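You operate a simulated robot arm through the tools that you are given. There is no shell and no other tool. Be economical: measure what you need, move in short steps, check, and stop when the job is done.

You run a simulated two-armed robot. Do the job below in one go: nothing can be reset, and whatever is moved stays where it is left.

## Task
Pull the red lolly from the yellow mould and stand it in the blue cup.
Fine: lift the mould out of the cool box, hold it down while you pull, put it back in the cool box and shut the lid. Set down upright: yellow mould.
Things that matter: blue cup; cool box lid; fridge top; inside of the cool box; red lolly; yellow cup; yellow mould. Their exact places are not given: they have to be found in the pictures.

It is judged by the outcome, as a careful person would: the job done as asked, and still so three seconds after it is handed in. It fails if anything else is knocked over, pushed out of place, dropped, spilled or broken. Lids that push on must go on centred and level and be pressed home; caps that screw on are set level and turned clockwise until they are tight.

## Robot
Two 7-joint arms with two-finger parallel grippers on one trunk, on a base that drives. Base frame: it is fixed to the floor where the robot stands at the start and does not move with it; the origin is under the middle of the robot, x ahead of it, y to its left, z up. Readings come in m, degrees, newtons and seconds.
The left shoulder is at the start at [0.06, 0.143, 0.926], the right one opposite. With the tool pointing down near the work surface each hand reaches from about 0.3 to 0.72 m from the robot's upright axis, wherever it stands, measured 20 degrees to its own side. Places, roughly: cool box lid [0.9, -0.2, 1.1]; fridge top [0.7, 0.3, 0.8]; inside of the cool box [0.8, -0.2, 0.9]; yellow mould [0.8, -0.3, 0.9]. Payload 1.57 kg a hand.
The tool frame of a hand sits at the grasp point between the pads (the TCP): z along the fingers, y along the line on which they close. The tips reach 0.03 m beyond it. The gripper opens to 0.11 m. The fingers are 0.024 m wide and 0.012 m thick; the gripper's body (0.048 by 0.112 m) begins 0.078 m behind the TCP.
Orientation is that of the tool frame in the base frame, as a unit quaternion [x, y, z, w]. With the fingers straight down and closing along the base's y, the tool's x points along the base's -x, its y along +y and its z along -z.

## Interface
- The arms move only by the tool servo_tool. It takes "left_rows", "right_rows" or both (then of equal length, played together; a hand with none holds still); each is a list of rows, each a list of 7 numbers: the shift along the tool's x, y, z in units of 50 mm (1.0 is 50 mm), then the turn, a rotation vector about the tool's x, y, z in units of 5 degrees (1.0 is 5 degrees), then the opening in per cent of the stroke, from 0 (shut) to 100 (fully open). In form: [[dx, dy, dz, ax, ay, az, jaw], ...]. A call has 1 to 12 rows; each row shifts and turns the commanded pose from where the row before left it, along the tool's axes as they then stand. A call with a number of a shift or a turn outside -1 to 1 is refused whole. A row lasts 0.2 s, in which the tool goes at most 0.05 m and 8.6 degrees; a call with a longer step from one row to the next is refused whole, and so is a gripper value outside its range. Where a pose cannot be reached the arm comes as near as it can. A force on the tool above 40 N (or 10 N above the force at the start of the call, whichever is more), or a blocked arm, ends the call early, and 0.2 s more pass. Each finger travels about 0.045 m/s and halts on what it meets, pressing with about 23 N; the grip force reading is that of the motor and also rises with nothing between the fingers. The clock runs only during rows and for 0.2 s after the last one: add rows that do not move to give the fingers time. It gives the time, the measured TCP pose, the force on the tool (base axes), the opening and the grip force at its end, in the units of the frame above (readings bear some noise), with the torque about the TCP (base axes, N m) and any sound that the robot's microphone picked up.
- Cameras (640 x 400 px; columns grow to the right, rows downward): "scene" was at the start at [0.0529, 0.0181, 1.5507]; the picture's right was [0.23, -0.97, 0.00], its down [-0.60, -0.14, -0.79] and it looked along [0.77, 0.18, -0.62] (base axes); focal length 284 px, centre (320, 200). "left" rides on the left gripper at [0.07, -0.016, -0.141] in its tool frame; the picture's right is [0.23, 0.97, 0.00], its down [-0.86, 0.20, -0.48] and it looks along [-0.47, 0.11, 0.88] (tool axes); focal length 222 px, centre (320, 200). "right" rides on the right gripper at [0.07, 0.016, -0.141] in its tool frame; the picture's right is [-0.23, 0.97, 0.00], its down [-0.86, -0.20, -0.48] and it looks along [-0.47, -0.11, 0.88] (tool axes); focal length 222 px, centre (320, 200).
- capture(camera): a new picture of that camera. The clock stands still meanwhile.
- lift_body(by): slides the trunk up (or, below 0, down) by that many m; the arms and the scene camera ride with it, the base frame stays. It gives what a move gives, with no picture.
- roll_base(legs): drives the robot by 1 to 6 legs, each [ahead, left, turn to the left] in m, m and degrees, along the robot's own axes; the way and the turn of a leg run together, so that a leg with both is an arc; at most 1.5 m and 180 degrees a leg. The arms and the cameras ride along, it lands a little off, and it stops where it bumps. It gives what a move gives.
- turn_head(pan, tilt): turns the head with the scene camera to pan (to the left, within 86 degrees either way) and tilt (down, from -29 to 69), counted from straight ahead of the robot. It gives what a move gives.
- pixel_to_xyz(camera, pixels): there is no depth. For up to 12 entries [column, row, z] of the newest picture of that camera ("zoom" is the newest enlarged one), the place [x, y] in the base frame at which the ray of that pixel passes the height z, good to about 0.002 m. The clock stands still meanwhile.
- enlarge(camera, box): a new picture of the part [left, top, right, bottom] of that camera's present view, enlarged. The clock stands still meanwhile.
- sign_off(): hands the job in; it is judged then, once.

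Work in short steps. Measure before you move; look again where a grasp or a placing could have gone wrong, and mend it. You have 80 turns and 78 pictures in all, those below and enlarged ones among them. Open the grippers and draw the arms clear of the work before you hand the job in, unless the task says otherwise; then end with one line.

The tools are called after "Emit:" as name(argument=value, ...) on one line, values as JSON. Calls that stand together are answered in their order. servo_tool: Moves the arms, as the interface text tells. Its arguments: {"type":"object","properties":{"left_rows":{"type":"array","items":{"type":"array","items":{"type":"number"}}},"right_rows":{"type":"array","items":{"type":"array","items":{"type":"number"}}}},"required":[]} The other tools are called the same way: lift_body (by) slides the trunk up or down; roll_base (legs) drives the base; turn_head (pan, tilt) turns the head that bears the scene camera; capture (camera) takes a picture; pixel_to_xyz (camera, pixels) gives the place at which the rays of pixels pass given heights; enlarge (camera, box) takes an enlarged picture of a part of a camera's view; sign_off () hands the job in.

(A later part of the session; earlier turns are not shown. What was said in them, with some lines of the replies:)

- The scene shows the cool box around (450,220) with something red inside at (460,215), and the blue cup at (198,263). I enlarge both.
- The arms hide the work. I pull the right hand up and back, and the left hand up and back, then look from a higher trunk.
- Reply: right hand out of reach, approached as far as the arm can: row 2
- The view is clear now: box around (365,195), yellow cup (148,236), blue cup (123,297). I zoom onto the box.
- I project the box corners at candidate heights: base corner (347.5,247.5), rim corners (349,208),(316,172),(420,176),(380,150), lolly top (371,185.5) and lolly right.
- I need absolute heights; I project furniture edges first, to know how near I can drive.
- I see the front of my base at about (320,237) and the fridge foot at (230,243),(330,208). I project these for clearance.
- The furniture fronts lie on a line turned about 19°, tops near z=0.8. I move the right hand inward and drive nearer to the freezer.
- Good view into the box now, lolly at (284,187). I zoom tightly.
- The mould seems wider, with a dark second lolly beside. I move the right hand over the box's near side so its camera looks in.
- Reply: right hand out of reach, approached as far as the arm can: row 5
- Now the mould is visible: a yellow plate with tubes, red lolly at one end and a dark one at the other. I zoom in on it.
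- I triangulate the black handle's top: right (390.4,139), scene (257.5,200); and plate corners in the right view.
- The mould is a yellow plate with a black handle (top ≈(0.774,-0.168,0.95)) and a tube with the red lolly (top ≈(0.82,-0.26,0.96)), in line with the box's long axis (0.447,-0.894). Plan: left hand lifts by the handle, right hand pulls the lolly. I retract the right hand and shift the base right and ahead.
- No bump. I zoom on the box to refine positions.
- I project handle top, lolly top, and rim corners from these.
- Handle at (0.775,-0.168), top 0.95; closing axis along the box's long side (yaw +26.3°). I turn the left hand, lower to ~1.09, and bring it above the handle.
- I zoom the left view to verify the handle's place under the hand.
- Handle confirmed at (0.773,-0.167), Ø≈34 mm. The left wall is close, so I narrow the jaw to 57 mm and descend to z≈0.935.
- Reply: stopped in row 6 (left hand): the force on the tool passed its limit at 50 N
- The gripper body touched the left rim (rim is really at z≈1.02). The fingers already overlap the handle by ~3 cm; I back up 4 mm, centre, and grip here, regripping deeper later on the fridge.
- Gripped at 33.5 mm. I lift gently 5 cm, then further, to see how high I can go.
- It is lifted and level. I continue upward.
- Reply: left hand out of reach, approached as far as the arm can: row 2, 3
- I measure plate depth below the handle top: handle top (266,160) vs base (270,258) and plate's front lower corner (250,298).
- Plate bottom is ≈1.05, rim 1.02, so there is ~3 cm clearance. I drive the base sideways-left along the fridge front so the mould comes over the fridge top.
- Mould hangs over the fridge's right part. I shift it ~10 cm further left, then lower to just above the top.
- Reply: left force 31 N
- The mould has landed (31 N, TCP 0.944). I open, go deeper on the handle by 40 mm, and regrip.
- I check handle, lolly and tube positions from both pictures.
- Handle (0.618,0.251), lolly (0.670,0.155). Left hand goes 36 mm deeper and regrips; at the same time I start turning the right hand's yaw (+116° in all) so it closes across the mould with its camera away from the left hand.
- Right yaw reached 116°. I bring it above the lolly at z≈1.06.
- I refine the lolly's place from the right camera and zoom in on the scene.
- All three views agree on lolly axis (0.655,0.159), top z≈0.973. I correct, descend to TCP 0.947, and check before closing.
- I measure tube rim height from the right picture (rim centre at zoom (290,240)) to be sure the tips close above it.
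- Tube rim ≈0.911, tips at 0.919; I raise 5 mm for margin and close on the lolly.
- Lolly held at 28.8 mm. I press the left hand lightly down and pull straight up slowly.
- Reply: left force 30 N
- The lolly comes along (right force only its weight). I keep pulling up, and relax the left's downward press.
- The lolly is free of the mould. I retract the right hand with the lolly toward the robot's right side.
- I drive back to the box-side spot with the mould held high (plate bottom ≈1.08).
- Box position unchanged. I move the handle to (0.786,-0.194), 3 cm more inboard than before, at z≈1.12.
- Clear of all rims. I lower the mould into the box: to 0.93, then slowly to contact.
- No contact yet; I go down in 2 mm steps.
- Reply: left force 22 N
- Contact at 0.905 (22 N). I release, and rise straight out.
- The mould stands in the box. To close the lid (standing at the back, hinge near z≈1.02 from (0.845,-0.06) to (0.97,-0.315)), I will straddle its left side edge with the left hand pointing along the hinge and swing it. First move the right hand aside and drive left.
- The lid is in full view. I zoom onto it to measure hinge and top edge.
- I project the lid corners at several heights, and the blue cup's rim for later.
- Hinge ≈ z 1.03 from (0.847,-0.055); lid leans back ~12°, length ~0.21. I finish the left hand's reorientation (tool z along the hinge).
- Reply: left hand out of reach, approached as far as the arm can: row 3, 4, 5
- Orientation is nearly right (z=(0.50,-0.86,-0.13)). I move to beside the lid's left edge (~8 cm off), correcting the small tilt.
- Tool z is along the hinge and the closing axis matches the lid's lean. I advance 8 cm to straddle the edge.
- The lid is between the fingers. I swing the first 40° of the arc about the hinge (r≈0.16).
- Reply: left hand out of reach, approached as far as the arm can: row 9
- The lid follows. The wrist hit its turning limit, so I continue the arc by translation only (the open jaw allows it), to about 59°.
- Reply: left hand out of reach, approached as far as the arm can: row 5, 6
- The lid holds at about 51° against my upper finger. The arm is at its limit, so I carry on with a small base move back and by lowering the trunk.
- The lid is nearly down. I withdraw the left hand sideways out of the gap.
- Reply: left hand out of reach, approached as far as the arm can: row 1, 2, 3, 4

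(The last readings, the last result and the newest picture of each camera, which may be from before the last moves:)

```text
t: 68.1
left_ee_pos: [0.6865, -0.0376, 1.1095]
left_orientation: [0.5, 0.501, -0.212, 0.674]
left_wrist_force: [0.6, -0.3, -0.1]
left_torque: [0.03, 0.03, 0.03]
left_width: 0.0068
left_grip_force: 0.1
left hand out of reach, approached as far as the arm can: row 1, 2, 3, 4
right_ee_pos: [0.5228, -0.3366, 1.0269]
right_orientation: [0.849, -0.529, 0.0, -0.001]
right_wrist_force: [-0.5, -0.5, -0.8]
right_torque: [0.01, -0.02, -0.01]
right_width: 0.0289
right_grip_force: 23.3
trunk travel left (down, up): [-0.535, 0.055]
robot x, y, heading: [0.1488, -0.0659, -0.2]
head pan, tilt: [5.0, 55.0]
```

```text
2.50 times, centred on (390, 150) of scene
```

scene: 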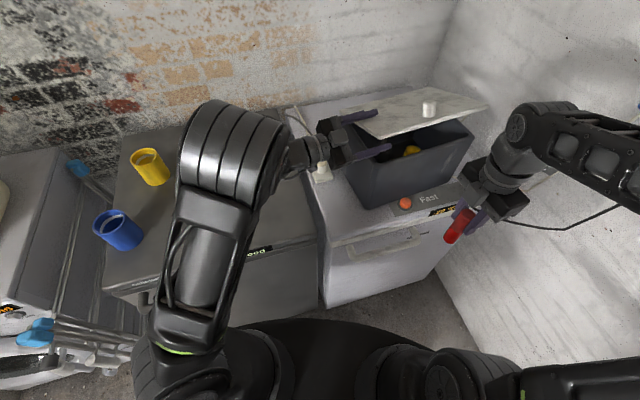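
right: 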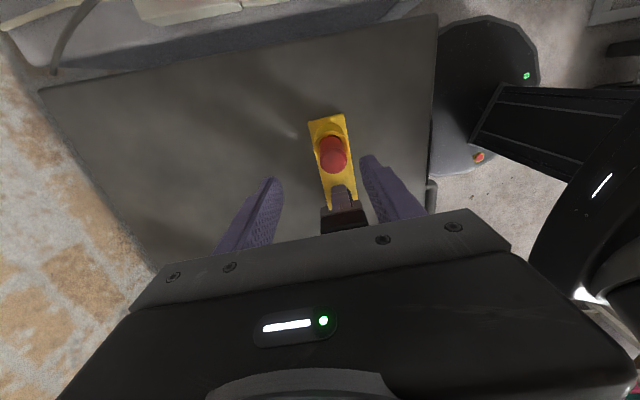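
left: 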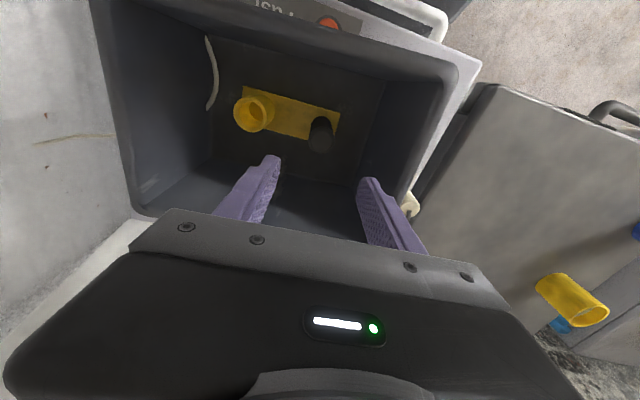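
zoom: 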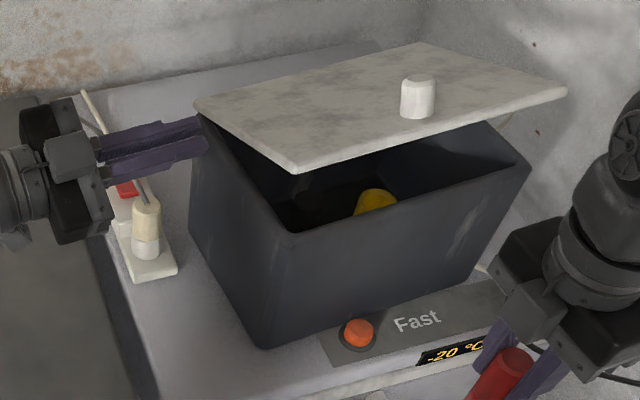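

The lid stays about 20° open on its friction hinge. I raise the trunk, bring the closed fingers over the lid, then press it down.

Emit:
lift_body(by=0.05)

Emit:
servo_tool(left_rows=[[0, 0, 0.5, 0, 0, 0, 0], [0, 0, 0.5, 0, 0, 0, 0], [0, 0, 0.5, 0, 0, 0, 0], [0, 0, 0.5, 0, 0, 0, 0], [0, 0, 0.4, 0, 0, 0, 0]])

Emit:
enlarge(camera="scene", box=[260, 70, 500, 230])

```text
t: 69.0
left_ee_pos: [0.6872, -0.038, 1.1594]
left_orientation: [0.501, 0.501, -0.212, 0.673]
left_wrist_force: [0.0, 0.0, -0.3]
left_torque: [-0.03, -0.02, -0.03]
left_width: 0.0001
left_grip_force: 21.0
right_ee_pos: [0.5219, -0.3371, 1.0781]
right_orientation: [0.849, -0.529, 0.0, -0.001]
right_wrist_force: [-0.5, -0.6, -0.8]
right_torque: [-0.02, 0.03, 0.01]
right_width: 0.0287
right_grip_force: 22.9
trunk travel left (down, up): [-0.585, 0.005]
robot x, y, heading: [0.1423, -0.0618, 0.1]
head pan, tilt: [5.0, 55.0]
```

```text
t: 70.2
left_ee_pos: [0.7412, -0.1436, 1.1588]
left_orientation: [0.501, 0.501, -0.213, 0.673]
left_wrist_force: [0.2, -0.1, 0.8]
left_torque: [0.01, 0.01, 0.01]
left_width: 0.0
left_grip_force: 21.1
right_ee_pos: [0.5227, -0.3371, 1.0772]
right_orientation: [0.848, -0.529, 0.0, -0.001]
right_wrist_force: [-0.1, 0.1, -0.3]
right_torque: [0.01, -0.04, 0.01]
right_width: 0.0291
right_grip_force: 23.2
trunk travel left (down, up): [-0.585, 0.005]
robot x, y, heading: [0.1444, -0.0652, -0.3]
head pan, tilt: [5.0, 55.0]
```

```text
2.50 times, centred on (380, 150) of scene
```

zoom: 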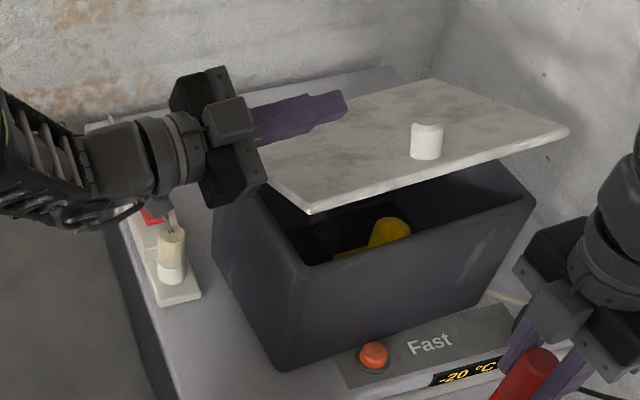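

Fingers are over the lid. I lower the trunk to push it down.

Emit:
lift_body(by=-0.075)

Emit:
lift_body(by=-0.015)

Emit:
enlarge(camera="scene", box=[260, 60, 500, 220])

```text
t: 71.4
left_ee_pos: [0.7411, -0.1441, 1.0834]
left_orientation: [0.5, 0.501, -0.212, 0.674]
left_wrist_force: [-0.5, -0.8, 0.2]
left_torque: [0.02, 0.03, 0.01]
left_width: 0.0001
left_grip_force: 21.6
right_ee_pos: [0.5222, -0.3376, 1.0035]
right_orientation: [0.849, -0.529, 0.001, 0.0]
right_wrist_force: [0.1, -0.4, -0.9]
right_torque: [-0.02, 0.02, -0.03]
right_width: 0.0287
right_grip_force: 22.1
trunk travel left (down, up): [-0.51, 0.08]
robot x, y, heading: [0.1447, -0.0605, -0.2]
head pan, tilt: [5.0, 55.0]
```

```text
t: 72.0
left_ee_pos: [0.7405, -0.1438, 1.069]
left_orientation: [0.501, 0.5, -0.212, 0.674]
left_wrist_force: [-0.5, 1.0, 0.1]
left_torque: [0.0, -0.01, 0.02]
left_width: 0.0002
left_grip_force: 21.6
right_ee_pos: [0.5222, -0.3361, 0.9879]
right_orientation: [0.848, -0.529, -0.001, 0.0]
right_wrist_force: [-0.6, -0.2, -0.3]
right_torque: [-0.01, -0.01, 0.0]
right_width: 0.0289
right_grip_force: 22.7
trunk travel left (down, up): [-0.495, 0.095]
robot x, y, heading: [0.1477, -0.0609, -0.1]
head pan, tilt: [5.0, 55.0]
```

```text
2.50 times, centred on (380, 140) of scene
```

zoom: 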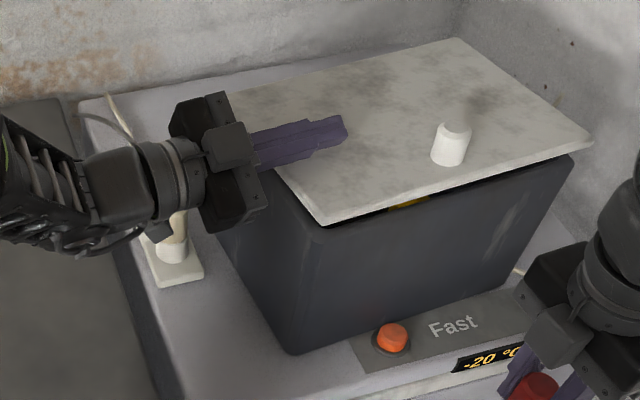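

Nearly shut. I continue in small steps with the arm, downward in base (tool mix x≈-Z·0.9, y), watching the force.

Emit:
servo_tool(left_rows=[[0.09, -0.043, 0, 0, 0, 0, 0], [0.09, -0.043, 0, 0, 0, 0, 0], [0.09, -0.043, 0, 0, 0, 0, 0], [0.09, -0.043, 0, 0, 0, 0, 0]])

Emit:
enlarge(camera="scene", box=[260, 60, 500, 220])

```text
t: 73.0
left_ee_pos: [0.74, -0.1434, 1.0561]
left_orientation: [0.499, 0.496, -0.212, 0.678]
left_wrist_force: [5.2, -2.3, 29.4]
left_torque: [0.83, 0.59, -0.08]
left_width: 0.0
left_grip_force: 20.9
right_ee_pos: [0.5211, -0.3367, 0.99]
right_orientation: [0.849, -0.529, 0.001, -0.001]
right_wrist_force: [0.1, 0.8, -0.3]
right_torque: [-0.02, 0.01, -0.01]
right_width: 0.0286
right_grip_force: 23.7
trunk travel left (down, up): [-0.495, 0.095]
robot x, y, heading: [0.1459, -0.0614, -0.4]
head pan, tilt: [5.0, 55.0]
```

```text
2.50 times, centred on (380, 140) of scene
```

zoom: 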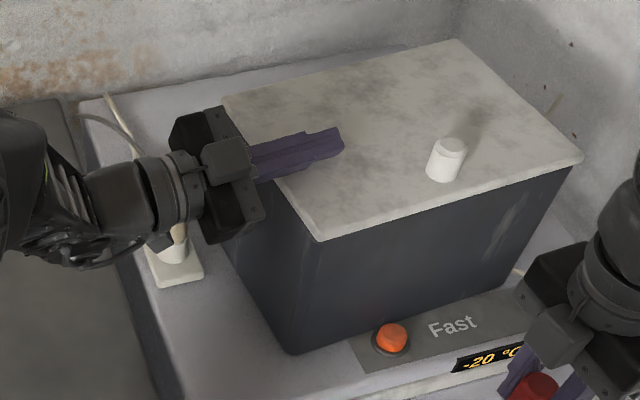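

The lid is shut, pressed with 29 N. I raise the trunk, withdraw the left hand and start turning it back to pointing down.

Emit:
lift_body(by=0.09)

Emit:
servo_tool(left_rows=[[0, 0, -0.8, 0, 0, 0, 0], [0, 0, -0.8, 0, 0, 0, 0], [0, 0, -0.8, 0, 0, 0, 0], [0, 0, 0, -0.92, 0.92, -0.92, 0], [0, 0, 0, -0.92, 0.92, -0.92, 0], [0, 0, 0, -0.92, 0.92, -0.92, 0], [0, 0, 0, -0.92, 0.92, -0.92, 0], [0, 0, 0, -0.92, 0.92, -0.92, 0], [0, 0, 0, -0.92, 0.92, -0.92, 0], [0, 0, 0, -0.92, 0.92, -0.92, 0], [0, 0, 0, -0.92, 0.92, -0.92, 0], [0, 0, 0, -0.92, 0.92, -0.92, 0]])

Emit:
servo_tool(left_rows=[[0, 0, 0, -0.92, 0.92, -0.92, 0], [0, 0, 0, -0.92, 0.92, -0.92, 0], [0, 0, 0, -0.92, 0.92, -0.92, 0], [0, 0, 0, -0.92, 0.92, -0.92, 0], [0, 0, 0, -0.92, 0.92, -0.92, 0], [0, 0, 0, -0.92, 0.92, -0.92, 0]])

Emit:
capture(camera="scene")

```text
t: 74.2
left_ee_pos: [0.7419, -0.1433, 1.1393]
left_orientation: [0.501, 0.501, -0.211, 0.674]
left_wrist_force: [0.0, -0.6, 0.1]
left_torque: [-0.01, 0.01, -0.01]
left_width: 0.0
left_grip_force: 21.7
right_ee_pos: [0.524, -0.337, 1.0781]
right_orientation: [0.848, -0.529, -0.001, 0.0]
right_wrist_force: [0.4, -0.3, -1.1]
right_torque: [-0.01, 0.04, 0.01]
right_width: 0.0287
right_grip_force: 23.2
trunk travel left (down, up): [-0.585, 0.005]
robot x, y, heading: [0.1451, -0.0622, -0.1]
head pan, tilt: [5.0, 55.0]
```

```text
t: 76.8
left_ee_pos: [0.6928, -0.0373, 1.1515]
left_orientation: [0.08, 0.875, -0.061, 0.473]
left_wrist_force: [-0.2, -0.1, 0.2]
left_torque: [0.01, 0.01, 0.05]
left_width: 0.0
left_grip_force: 21.1
left hand out of reach, approached as far as the arm can: row 2, 3
right_ee_pos: [0.5245, -0.3362, 1.0781]
right_orientation: [0.848, -0.529, -0.001, 0.0]
right_wrist_force: [0.1, 0.7, 0.0]
right_torque: [0.02, 0.04, 0.01]
right_width: 0.0285
right_grip_force: 23.3
trunk travel left (down, up): [-0.585, 0.005]
robot x, y, heading: [0.1476, -0.0643, -0.0]
head pan, tilt: [5.0, 55.0]
```

```text
t: 78.2
left_ee_pos: [0.6923, -0.0369, 1.1509]
left_orientation: [-0.23, 0.943, 0.058, 0.233]
left_wrist_force: [0.5, -0.3, 0.8]
left_torque: [0.01, -0.02, 0.02]
left_width: 0.0
left_grip_force: 21.2
right_ee_pos: [0.5231, -0.3361, 1.0785]
right_orientation: [0.848, -0.529, 0.0, 0.0]
right_wrist_force: [-0.3, 0.4, 0.0]
right_torque: [-0.03, 0.0, 0.04]
right_width: 0.0286
right_grip_force: 23.8
trunk travel left (down, up): [-0.585, 0.005]
robot x, y, heading: [0.1441, -0.0632, -0.4]
head pan, tilt: [5.0, 55.0]
```

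```text
14 pictures are left
```

scene: 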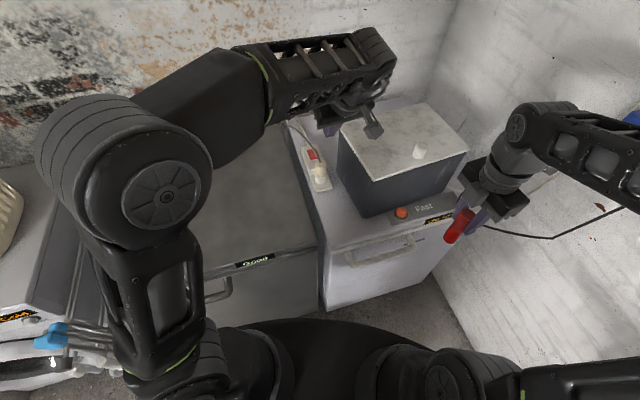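

The lid is shut and flat. I tuck the left hand back toward the robot so it clears the way to the blue cup.

Emit:
servo_tool(left_rows=[[0.293, 0.788, -0.088, 0, 0, 0, 0], [0.293, 0.788, -0.088, 0, 0, 0, 0], [0.293, 0.788, -0.088, 0, 0, 0, 0], [0.293, 0.788, -0.088, 0, 0, 0, 0], [0.293, 0.788, -0.088, 0, 0, 0, 0], [0.293, 0.788, -0.088, 0, 0, 0, 0], [0.293, 0.788, -0.088, 0, 0, 0, 0], [0.293, 0.788, -0.088, 0, 0, 0, 0]])

Emit:
turn_head(pan=45, tilt=50)

Emit:
capture(camera="scene")

```text
t: 80.0
left_ee_pos: [0.4453, 0.1867, 1.1337]
left_orientation: [-0.227, 0.944, 0.056, 0.234]
left_wrist_force: [0.0, 0.4, -0.8]
left_torque: [-0.03, -0.01, 0.0]
left_width: 0.0
left_grip_force: 21.3
left hand out of reach, approached as far as the arm can: row 8
right_ee_pos: [0.5224, -0.3366, 1.0791]
right_orientation: [0.849, -0.529, 0.0, 0.0]
right_wrist_force: [-0.3, 0.3, -1.2]
right_torque: [-0.01, -0.01, 0.0]
right_width: 0.0288
right_grip_force: 23.2
trunk travel left (down, up): [-0.585, 0.005]
robot x, y, heading: [0.1482, -0.064, 0.1]
head pan, tilt: [5.0, 55.0]
```

```text
t: 81.1
left_ee_pos: [0.4461, 0.185, 1.1348]
left_orientation: [-0.228, 0.944, 0.057, 0.232]
left_wrist_force: [0.2, 0.5, -0.9]
left_torque: [0.04, -0.04, 0.01]
left_width: 0.0001
left_grip_force: 22.0
right_ee_pos: [0.5228, -0.337, 1.0789]
right_orientation: [0.849, -0.529, 0.0, 0.0]
right_wrist_force: [-0.1, 0.4, -0.1]
right_torque: [0.03, -0.02, -0.03]
right_width: 0.0285
right_grip_force: 22.6
trunk travel left (down, up): [-0.585, 0.005]
robot x, y, heading: [0.1458, -0.0626, -0.4]
head pan, tilt: [45.0, 50.0]
```

```text
13 pictures are left
```

scene: 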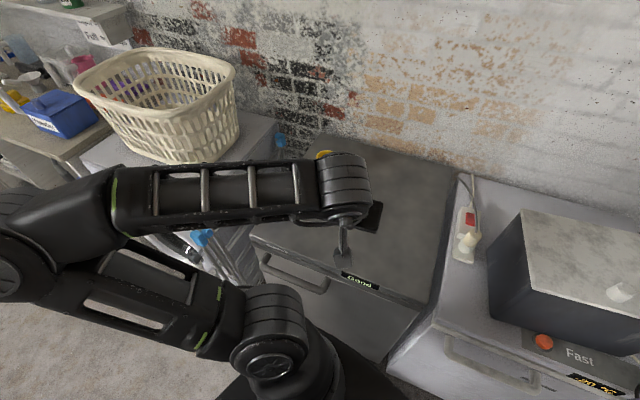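

The floor left of me looks free; I check where the washing machine's front is before driving.

Emit:
pixel_to_xyz(camera="scene", pixels=[[85, 163, 0.85], [205, 265, 0.85], [250, 240, 0.83], [10, 230, 1.0], [60, 270, 0.0], [10, 115, 0.85], [200, 240, 0.85]])

```text
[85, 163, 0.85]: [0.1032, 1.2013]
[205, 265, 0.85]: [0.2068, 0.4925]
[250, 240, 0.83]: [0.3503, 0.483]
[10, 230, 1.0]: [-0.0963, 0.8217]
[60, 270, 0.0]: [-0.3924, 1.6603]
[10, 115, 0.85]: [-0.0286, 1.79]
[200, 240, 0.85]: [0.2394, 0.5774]
```

The washing machine front is in line with the fridge front, so backing a little and moving left with a 25° turn is clear. I do that.

Emit:
roll_base(legs=[[-0.125, 0.21, 0], [0, 0, 25]])

Emit:
turn_head(pan=5, tilt=55)

Emit:
capture(camera="scene")

```text
t: 84.2
left_ee_pos: [0.1868, 0.5017, 1.1356]
left_orientation: [-0.429, 0.871, 0.106, 0.215]
left_wrist_force: [0.2, -0.4, 0.3]
left_torque: [-0.01, -0.01, 0.0]
left_width: 0.0002
left_grip_force: 21.6
right_ee_pos: [0.48, 0.0625, 1.0787]
right_orientation: [0.944, -0.331, 0.0, 0.0]
right_wrist_force: [-0.1, -0.5, -1.0]
right_torque: [0.01, 0.03, 0.01]
right_width: 0.0286
right_grip_force: 23.1
trunk travel left (down, up): [-0.585, 0.005]
robot x, y, heading: [0.021, 0.1485, 25.4]
head pan, tilt: [45.0, 50.0]
```

```text
t: 85.3
left_ee_pos: [0.1882, 0.5014, 1.1339]
left_orientation: [-0.43, 0.871, 0.106, 0.214]
left_wrist_force: [-0.4, 0.1, 0.5]
left_torque: [0.02, 0.04, -0.02]
left_width: 0.0
left_grip_force: 20.9
right_ee_pos: [0.4809, 0.0626, 1.079]
right_orientation: [0.944, -0.33, 0.0, 0.0]
right_wrist_force: [0.0, -0.2, -0.8]
right_torque: [0.0, -0.02, 0.02]
right_width: 0.0287
right_grip_force: 22.3
trunk travel left (down, up): [-0.585, 0.005]
robot x, y, heading: [0.0244, 0.1481, 25.3]
head pan, tilt: [5.0, 55.0]
```

```text
12 pictures are left
```

scene: 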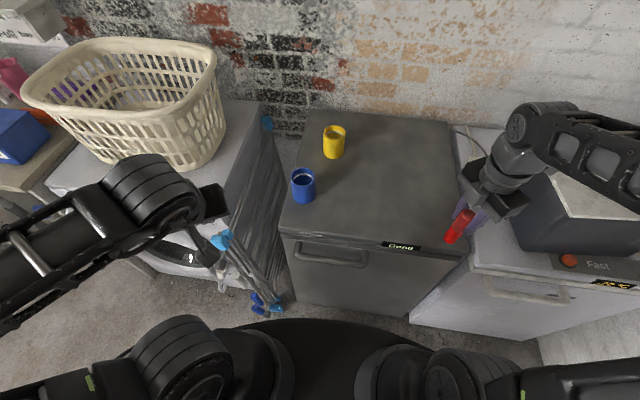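

Both cups are unobstructed. I zoom on the blue cup and on the lolly in the right hand.

Emit:
enlarge(camera="scene", box=[270, 110, 370, 220])

Emit:
enlarge(camera="scene", box=[430, 160, 530, 260])

```text
3.64 times, centred on (320, 165) of scene
```

zoom: 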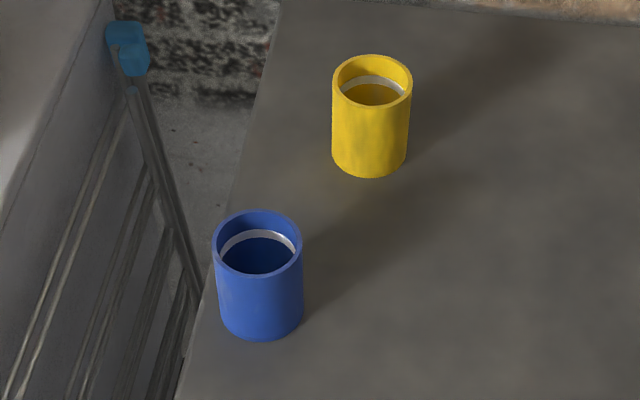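

```text
4.00 times, centred on (480, 210) of scene
```

zoom: 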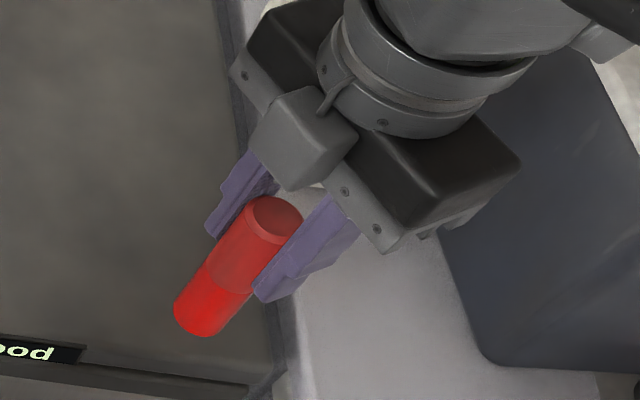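

I project the cup's rim and base centres, and the lolly's top and bottom.

Emit:
pixel_to_xyz(camera="scene", pixels=[[302.7, 176.8, 0.9], [302.7, 176.8, 0.91], [302.7, 176.8, 0.92], [303.5, 195.8, 0.832], [290.5, 176.8, 0.91], [315, 176.8, 0.91], [450, 241.2, 0.98], [450, 241.2, 1.0], [450, 241.2, 1.02], [468.7, 213.7, 1.1], [468.7, 213.7, 1.08]])

```text
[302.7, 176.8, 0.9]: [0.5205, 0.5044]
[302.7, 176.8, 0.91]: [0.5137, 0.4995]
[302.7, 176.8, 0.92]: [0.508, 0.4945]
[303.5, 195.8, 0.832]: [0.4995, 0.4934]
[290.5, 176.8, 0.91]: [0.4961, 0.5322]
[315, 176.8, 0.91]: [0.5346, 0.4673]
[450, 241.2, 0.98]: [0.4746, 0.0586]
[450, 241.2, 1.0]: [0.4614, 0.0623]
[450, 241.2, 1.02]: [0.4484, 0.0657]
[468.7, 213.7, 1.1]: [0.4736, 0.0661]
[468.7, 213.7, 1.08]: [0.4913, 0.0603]
```

Cup: centre ≈(0.4995,0.492), rim z≈0.93, inner Ø≈0.062; lolly bottom is 0.103 below TCP. I carry it 90% of the way, slightly raised.

Emit:
servo_tool(right_rows=[[-0.496, -0.697, -0.05, 0, 0, 0, 0], [-0.496, -0.697, -0.05, 0, 0, 0, 0], [-0.496, -0.697, -0.05, 0, 0, 0, 0], [-0.496, -0.697, -0.05, 0, 0, 0, 0], [-0.496, -0.697, -0.05, 0, 0, 0, 0], [-0.496, -0.697, -0.05, 0, 0, 0, 0], [-0.496, -0.697, -0.05, 0, 0, 0, 0], [-0.496, -0.697, -0.05, 0, 0, 0, 0], [-0.496, -0.697, -0.05, 0, 0, 0, 0]])

Emit:
capture(camera="right")

Emit:
enlarge(camera="scene", box=[250, 90, 390, 220])

```text
t: 87.3
left_ee_pos: [0.1884, 0.5011, 1.1356]
left_orientation: [-0.428, 0.871, 0.107, 0.215]
left_wrist_force: [-0.1, -0.1, 0.5]
left_torque: [0.05, 0.03, 0.04]
left_width: 0.0002
left_grip_force: 21.6
right_ee_pos: [0.4997, 0.4272, 1.1011]
right_orientation: [0.944, -0.33, -0.001, -0.002]
right_wrist_force: [0.7, -0.5, -0.6]
right_torque: [0.09, 0.06, 0.02]
right_width: 0.0287
right_grip_force: 23.0
right hand out of reach, approached as far as the arm can: row 9
trunk travel left (down, up): [-0.585, 0.005]
robot x, y, heading: [0.0193, 0.1515, 25.1]
head pan, tilt: [5.0, 55.0]
```

```text
9 pictures are left
```

right: 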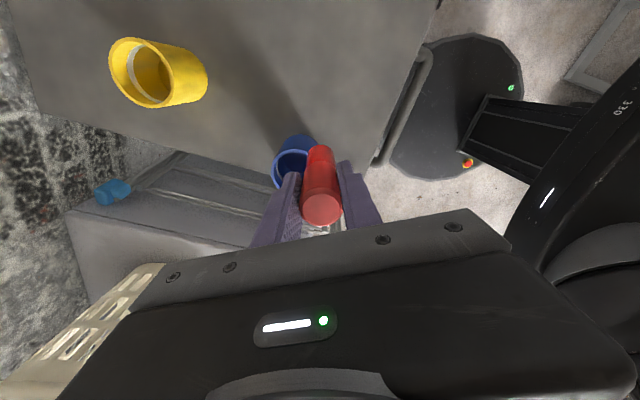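

```text
3.08 times, centred on (320, 155) of scene
```

zoom: 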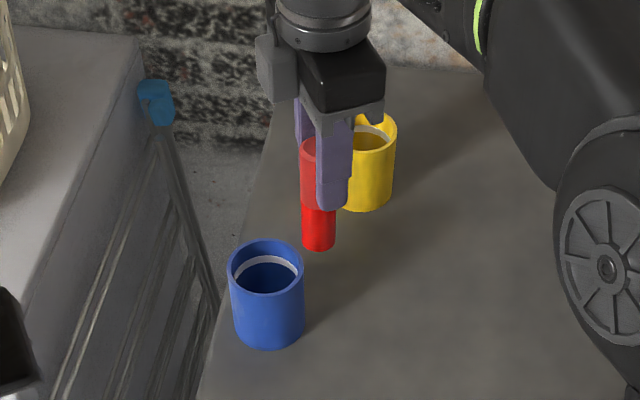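

I triangulate the rim: right view centre ≈(296,166), scene zoom ≈(266,268).

Emit:
pixel_to_xyz(camera="zoom", pixels=[[266, 268, 0.93], [266, 268, 0.92], [266, 268, 0.91], [318, 243, 1.0]])

Emit:
enlarge(camera="right", box=[240, 110, 400, 250])

```text
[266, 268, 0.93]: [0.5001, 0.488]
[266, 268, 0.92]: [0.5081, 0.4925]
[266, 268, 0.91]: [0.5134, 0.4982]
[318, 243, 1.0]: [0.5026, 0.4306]
```

```text
2.86 times, centred on (320, 180) of right
```

zoom: 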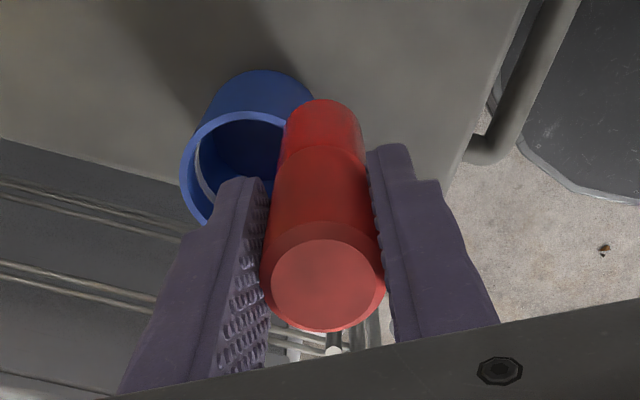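

Emit:
pixel_to_xyz(camera="zoom", pixels=[[247, 174, 0.93], [247, 174, 0.92], [181, 165, 0.93], [235, 112, 0.93], [324, 283, 1.115]])

```text
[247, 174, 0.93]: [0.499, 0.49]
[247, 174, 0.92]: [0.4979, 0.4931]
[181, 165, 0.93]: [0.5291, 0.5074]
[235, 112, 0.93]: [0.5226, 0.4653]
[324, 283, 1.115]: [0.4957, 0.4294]
```

Cup centre is (0.4995,0.490). I move the lolly over it at TCP z≈1.06 and check.

Emit:
servo_tool(right_rows=[[-0.2, -0.2, 0.35, 0, 0, 0, 0], [-0.284, -0.362, 0.25, 0, 0, 0, 0], [-0.284, -0.362, 0.2, 0, 0, 0, 0], [0, 0, 0, 0, 0, 0, 0]])

Emit:
enlarge(camera="scene", box=[260, 110, 350, 210])

Emit:
enlarge(camera="right", box=[240, 110, 400, 250])

```text
t: 88.3
left_ee_pos: [0.1879, 0.5023, 1.1344]
left_orientation: [-0.429, 0.871, 0.105, 0.215]
left_wrist_force: [-0.2, 0.8, 1.0]
left_torque: [-0.01, 0.0, -0.02]
left_width: 0.0001
left_grip_force: 20.7
right_ee_pos: [0.498, 0.4706, 1.0669]
right_orientation: [0.944, -0.33, 0.001, -0.002]
right_wrist_force: [0.2, 0.0, -1.3]
right_torque: [0.0, 0.01, 0.01]
right_width: 0.0288
right_grip_force: 23.2
right hand out of reach, approached as far as the arm can: row 3
trunk travel left (down, up): [-0.585, 0.005]
robot x, y, heading: [0.0215, 0.1479, 25.2]
head pan, tilt: [5.0, 55.0]
```

```text
4.00 times, centred on (305, 160) of scene
```

zoom: 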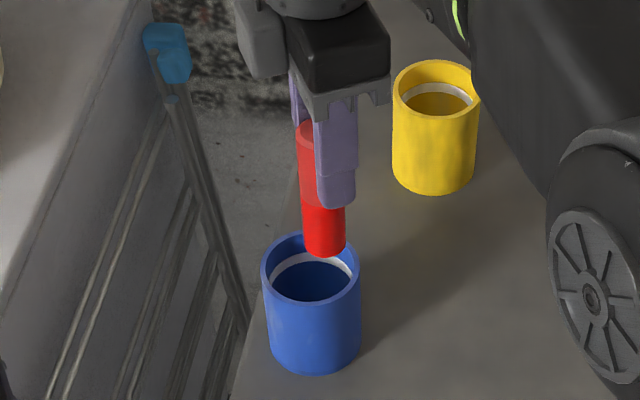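

```text
2.86 times, centred on (320, 180) of right
```

zoom: 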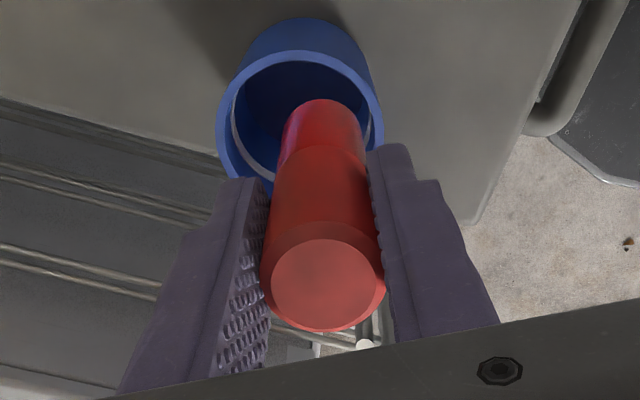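

Reach ran out ~2 cm short. I measure the offset in the right view, and nudge the base ahead/left 2 cm to gain slack (lolly bottom is 3 cm above the rim).

Emit:
pixel_to_xyz(camera="zoom", pixels=[[300, 128, 0.93], [217, 125, 0.93], [383, 125, 0.93], [298, 51, 0.93], [320, 128, 0.975], [324, 285, 1.082]])

Emit:
roll_base(legs=[[0.02, 0.02, 0]])

```text
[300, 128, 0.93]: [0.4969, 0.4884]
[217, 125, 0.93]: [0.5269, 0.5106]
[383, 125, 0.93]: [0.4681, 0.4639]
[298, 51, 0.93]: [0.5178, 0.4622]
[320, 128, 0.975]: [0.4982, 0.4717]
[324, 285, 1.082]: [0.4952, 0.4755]
```

```text
t: 89.1
left_ee_pos: [0.1993, 0.5293, 1.1341]
left_orientation: [-0.43, 0.871, 0.105, 0.214]
left_wrist_force: [0.0, 0.0, -0.4]
left_torque: [-0.05, -0.02, -0.04]
left_width: 0.0001
left_grip_force: 21.3
right_ee_pos: [0.5083, 0.4985, 1.0669]
right_orientation: [0.944, -0.331, 0.0, -0.002]
right_wrist_force: [0.2, 0.7, -1.1]
right_torque: [-0.07, 0.02, 0.0]
right_width: 0.0291
right_grip_force: 22.6
trunk travel left (down, up): [-0.585, 0.005]
robot x, y, heading: [0.032, 0.1776, 25.2]
head pan, tilt: [5.0, 55.0]
```

Target TCP (0.498,0.488). I correct by the arm, then lower so the lolly enters the cup.

Emit:
servo_tool(right_rows=[[-0.03, 0.29, 0, 0, 0, 0, 0], [0, 0, 0, 0, 0, 0, 0], [0, 0, 0.3, 0, 0, 0, 0], [0, 0, 0.3, 0, 0, 0, 0], [0, 0, 0.3, 0, 0, 0, 0], [0, 0, 0.3, 0, 0, 0, 0]])

Emit:
enlarge(camera="scene", box=[260, 110, 350, 210])

```text
t: 90.5
left_ee_pos: [0.1981, 0.529, 1.1341]
left_orientation: [-0.43, 0.87, 0.107, 0.214]
left_wrist_force: [-0.1, 0.5, -0.2]
left_torque: [0.01, 0.0, 0.02]
left_width: 0.0
left_grip_force: 21.4
right_ee_pos: [0.498, 0.4865, 1.0074]
right_orientation: [0.944, -0.331, 0.0, -0.002]
right_wrist_force: [0.1, 0.6, -0.8]
right_torque: [0.04, 0.01, 0.0]
right_width: 0.0289
right_grip_force: 23.3
trunk travel left (down, up): [-0.585, 0.005]
robot x, y, heading: [0.0338, 0.1768, 25.5]
head pan, tilt: [5.0, 55.0]
```

```text
4.00 times, centred on (305, 160) of scene
```

zoom: 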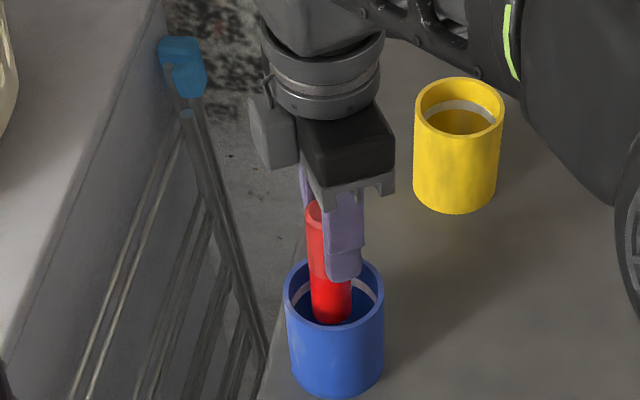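

The lolly is entering, well centred. I lower further slowly toward TCP 0.962.

Emit:
servo_tool(right_rows=[[0, 0, 0.2, 0, 0, 0, 0], [0, 0, 0.2, 0, 0, 0, 0], [0, 0, 0.2, 0, 0, 0, 0], [0, 0, 0.15, 0, 0, 0, 0], [0, 0, 0.15, 0, 0, 0, 0]])

Emit:
enlarge(camera="scene", box=[260, 110, 350, 210])

```text
t: 91.7
left_ee_pos: [0.1982, 0.5275, 1.1341]
left_orientation: [-0.43, 0.871, 0.106, 0.214]
left_wrist_force: [0.3, 0.2, 0.0]
left_torque: [-0.02, 0.0, 0.02]
left_width: 0.0
left_grip_force: 21.1
right_ee_pos: [0.4982, 0.4867, 0.9626]
right_orientation: [0.944, -0.33, 0.0, -0.002]
right_wrist_force: [0.5, -0.9, -1.5]
right_torque: [0.01, 0.01, 0.0]
right_width: 0.0286
right_grip_force: 22.4
trunk travel left (down, up): [-0.585, 0.005]
robot x, y, heading: [0.0335, 0.1715, 25.3]
head pan, tilt: [5.0, 55.0]
```

```text
4.00 times, centred on (305, 160) of scene
```

zoom: 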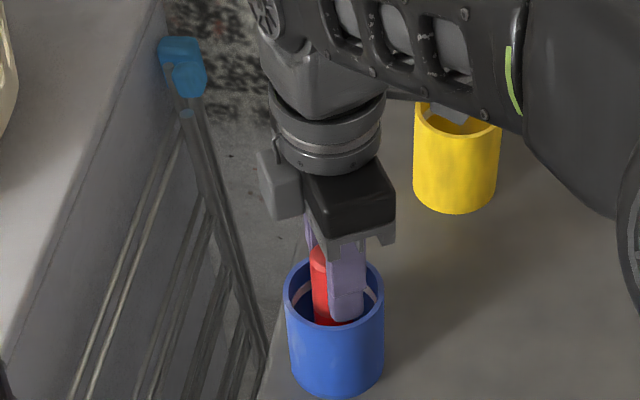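

No contact force yet; tips are about rim height. I loosen only slightly (to ~37 mm) so the lolly drops the last bit, then rise straight up before opening fully.

Emit:
servo_tool(right_rows=[[0, 0, 0, 0, 0, 0, 30], [0, 0, 0, 0, 0, 0, 34], [0, 0, 0, 0, 0, 0, 34], [0, 0, 0, 0, 0, 0, 34]])

Emit:
servo_tool(right_rows=[[0, 0, -0.2, 0, 0, 0, 34], [0, 0, -0.4, 0, 0, 0, 36], [0, 0, -0.5, 0, 0, 0, 40], [0, 0, -0.5, 0, 0, 0, 60]])

Emit:
enlarge(camera="scene", box=[250, 100, 360, 220])

```text
t: 92.7
left_ee_pos: [0.1978, 0.5291, 1.1345]
left_orientation: [-0.429, 0.871, 0.105, 0.215]
left_wrist_force: [0.0, 0.0, -0.3]
left_torque: [-0.03, -0.03, -0.02]
left_width: 0.0
left_grip_force: 21.6
right_ee_pos: [0.4977, 0.4868, 0.9624]
right_orientation: [0.944, -0.331, 0.0, -0.002]
right_wrist_force: [-0.6, 0.3, -0.8]
right_torque: [0.0, 0.06, -0.01]
right_width: 0.0363
right_grip_force: 0.0
trunk travel left (down, up): [-0.585, 0.005]
robot x, y, heading: [0.0322, 0.1717, 25.2]
head pan, tilt: [5.0, 55.0]
```

```text
t: 93.7
left_ee_pos: [0.1975, 0.528, 1.1341]
left_orientation: [-0.429, 0.871, 0.105, 0.214]
left_wrist_force: [0.7, 0.0, -0.6]
left_torque: [0.01, -0.04, 0.01]
left_width: 0.0
left_grip_force: 21.7
right_ee_pos: [0.498, 0.4859, 1.0437]
right_orientation: [0.944, -0.33, 0.0, -0.002]
right_wrist_force: [-1.2, 0.1, -0.1]
right_torque: [-0.01, 0.02, -0.02]
right_width: 0.066
right_grip_force: 0.0
trunk travel left (down, up): [-0.585, 0.005]
robot x, y, heading: [0.0287, 0.1763, 25.2]
head pan, tilt: [5.0, 55.0]
```

```text
3.33 times, centred on (305, 160) of scene
```

zoom: 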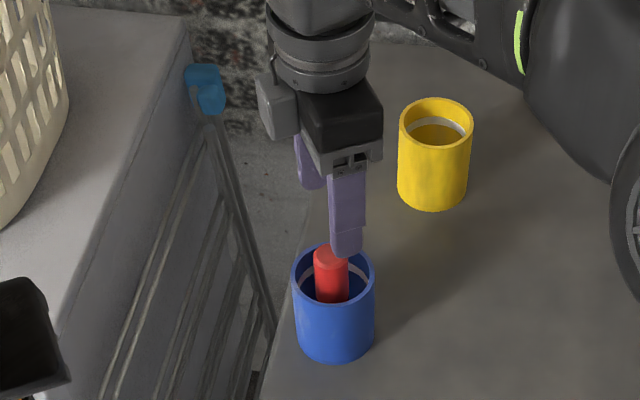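

The lolly stands in the blue cup. I draw the right hand clear, open both grippers, and check all.

Emit:
servo_tool(right_rows=[[0, 0, -0.6, 0, 0, 0, 60], [0.496, 0.697, 0, 0, 0, 0, 80], [0.496, 0.697, 0, 0, 0, 0, 100], [0.496, 0.697, 0, 0, 0, 0, 100], [0.496, 0.697, 0, 0, 0, 0, 100], [0.496, 0.697, 0, 0, 0, 0, 100], [0.496, 0.697, 0, 0, 0, 0, 100], [0.496, 0.697, 0, 0, 0, 0, 100], [0.496, 0.697, 0, 0, 0, 0, 100]], left_rows=[[0, 0, 0, 0, 0, 0, 60], [0, 0, 0, 0, 0, 0, 60], [0, 0, 0, 0, 0, 0, 60], [0, 0, 0, 0, 0, 0, 60], [0, 0, 0, 0, 0, 0, 60], [0, 0, 0, 0, 0, 0, 60], [0, 0, 0, 0, 0, 0, 60], [0, 0, 0, 0, 0, 0, 60], [0, 0, 0, 0, 0, 0, 60]])

Emit:
roll_base(legs=[[-0.08, 0, 0]])

Emit:
capture(camera="scene")

```text
t: 95.7
left_ee_pos: [0.1983, 0.527, 1.1347]
left_orientation: [-0.429, 0.871, 0.107, 0.215]
left_wrist_force: [0.1, -0.7, -0.4]
left_torque: [0.0, -0.01, 0.0]
left_width: 0.066
left_grip_force: 0.0
right_ee_pos: [0.4788, 0.1428, 1.0711]
right_orientation: [0.944, -0.331, 0.0, -0.001]
right_wrist_force: [-0.1, -0.5, 0.1]
right_torque: [0.02, 0.0, 0.01]
right_width: 0.1099
right_grip_force: 0.0
trunk travel left (down, up): [-0.585, 0.005]
robot x, y, heading: [0.0311, 0.1793, 25.3]
head pan, tilt: [5.0, 55.0]
```

```text
t: 96.8
left_ee_pos: [0.1237, 0.4924, 1.1352]
left_orientation: [-0.428, 0.871, 0.106, 0.215]
left_wrist_force: [-0.5, -0.1, 0.0]
left_torque: [0.04, -0.06, -0.01]
left_width: 0.0657
left_grip_force: 0.0
right_ee_pos: [0.4047, 0.1088, 1.0722]
right_orientation: [0.944, -0.33, 0.002, -0.002]
right_wrist_force: [-1.3, -0.5, 0.9]
right_torque: [0.02, -0.03, 0.02]
right_width: 0.1102
right_grip_force: 0.1
trunk travel left (down, up): [-0.585, 0.005]
robot x, y, heading: [-0.0404, 0.1429, 25.1]
head pan, tilt: [5.0, 55.0]
```

```text
1 pictures are left
```

scene: 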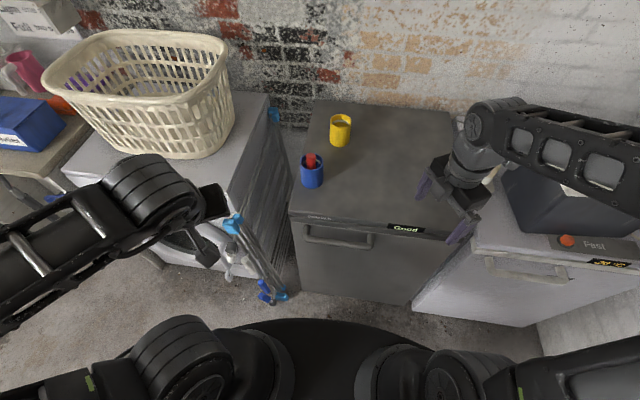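

The last picture shows the red lolly in the blue cup at (311,170), the yellow cup untouched, and the box as I left it with its lid shut in the earlier view. The hands are open and clear, so I hand in.

Emit:
sign_off()

```text
The job is handed in.
```

I pulled the red lolly from the yellow mould and stood it in the blue cup, then put the mould back upright in the cool box and shut the lid; the lid was last seen shut before I moved to the cup, since the right arm partly hid it in the final picture.
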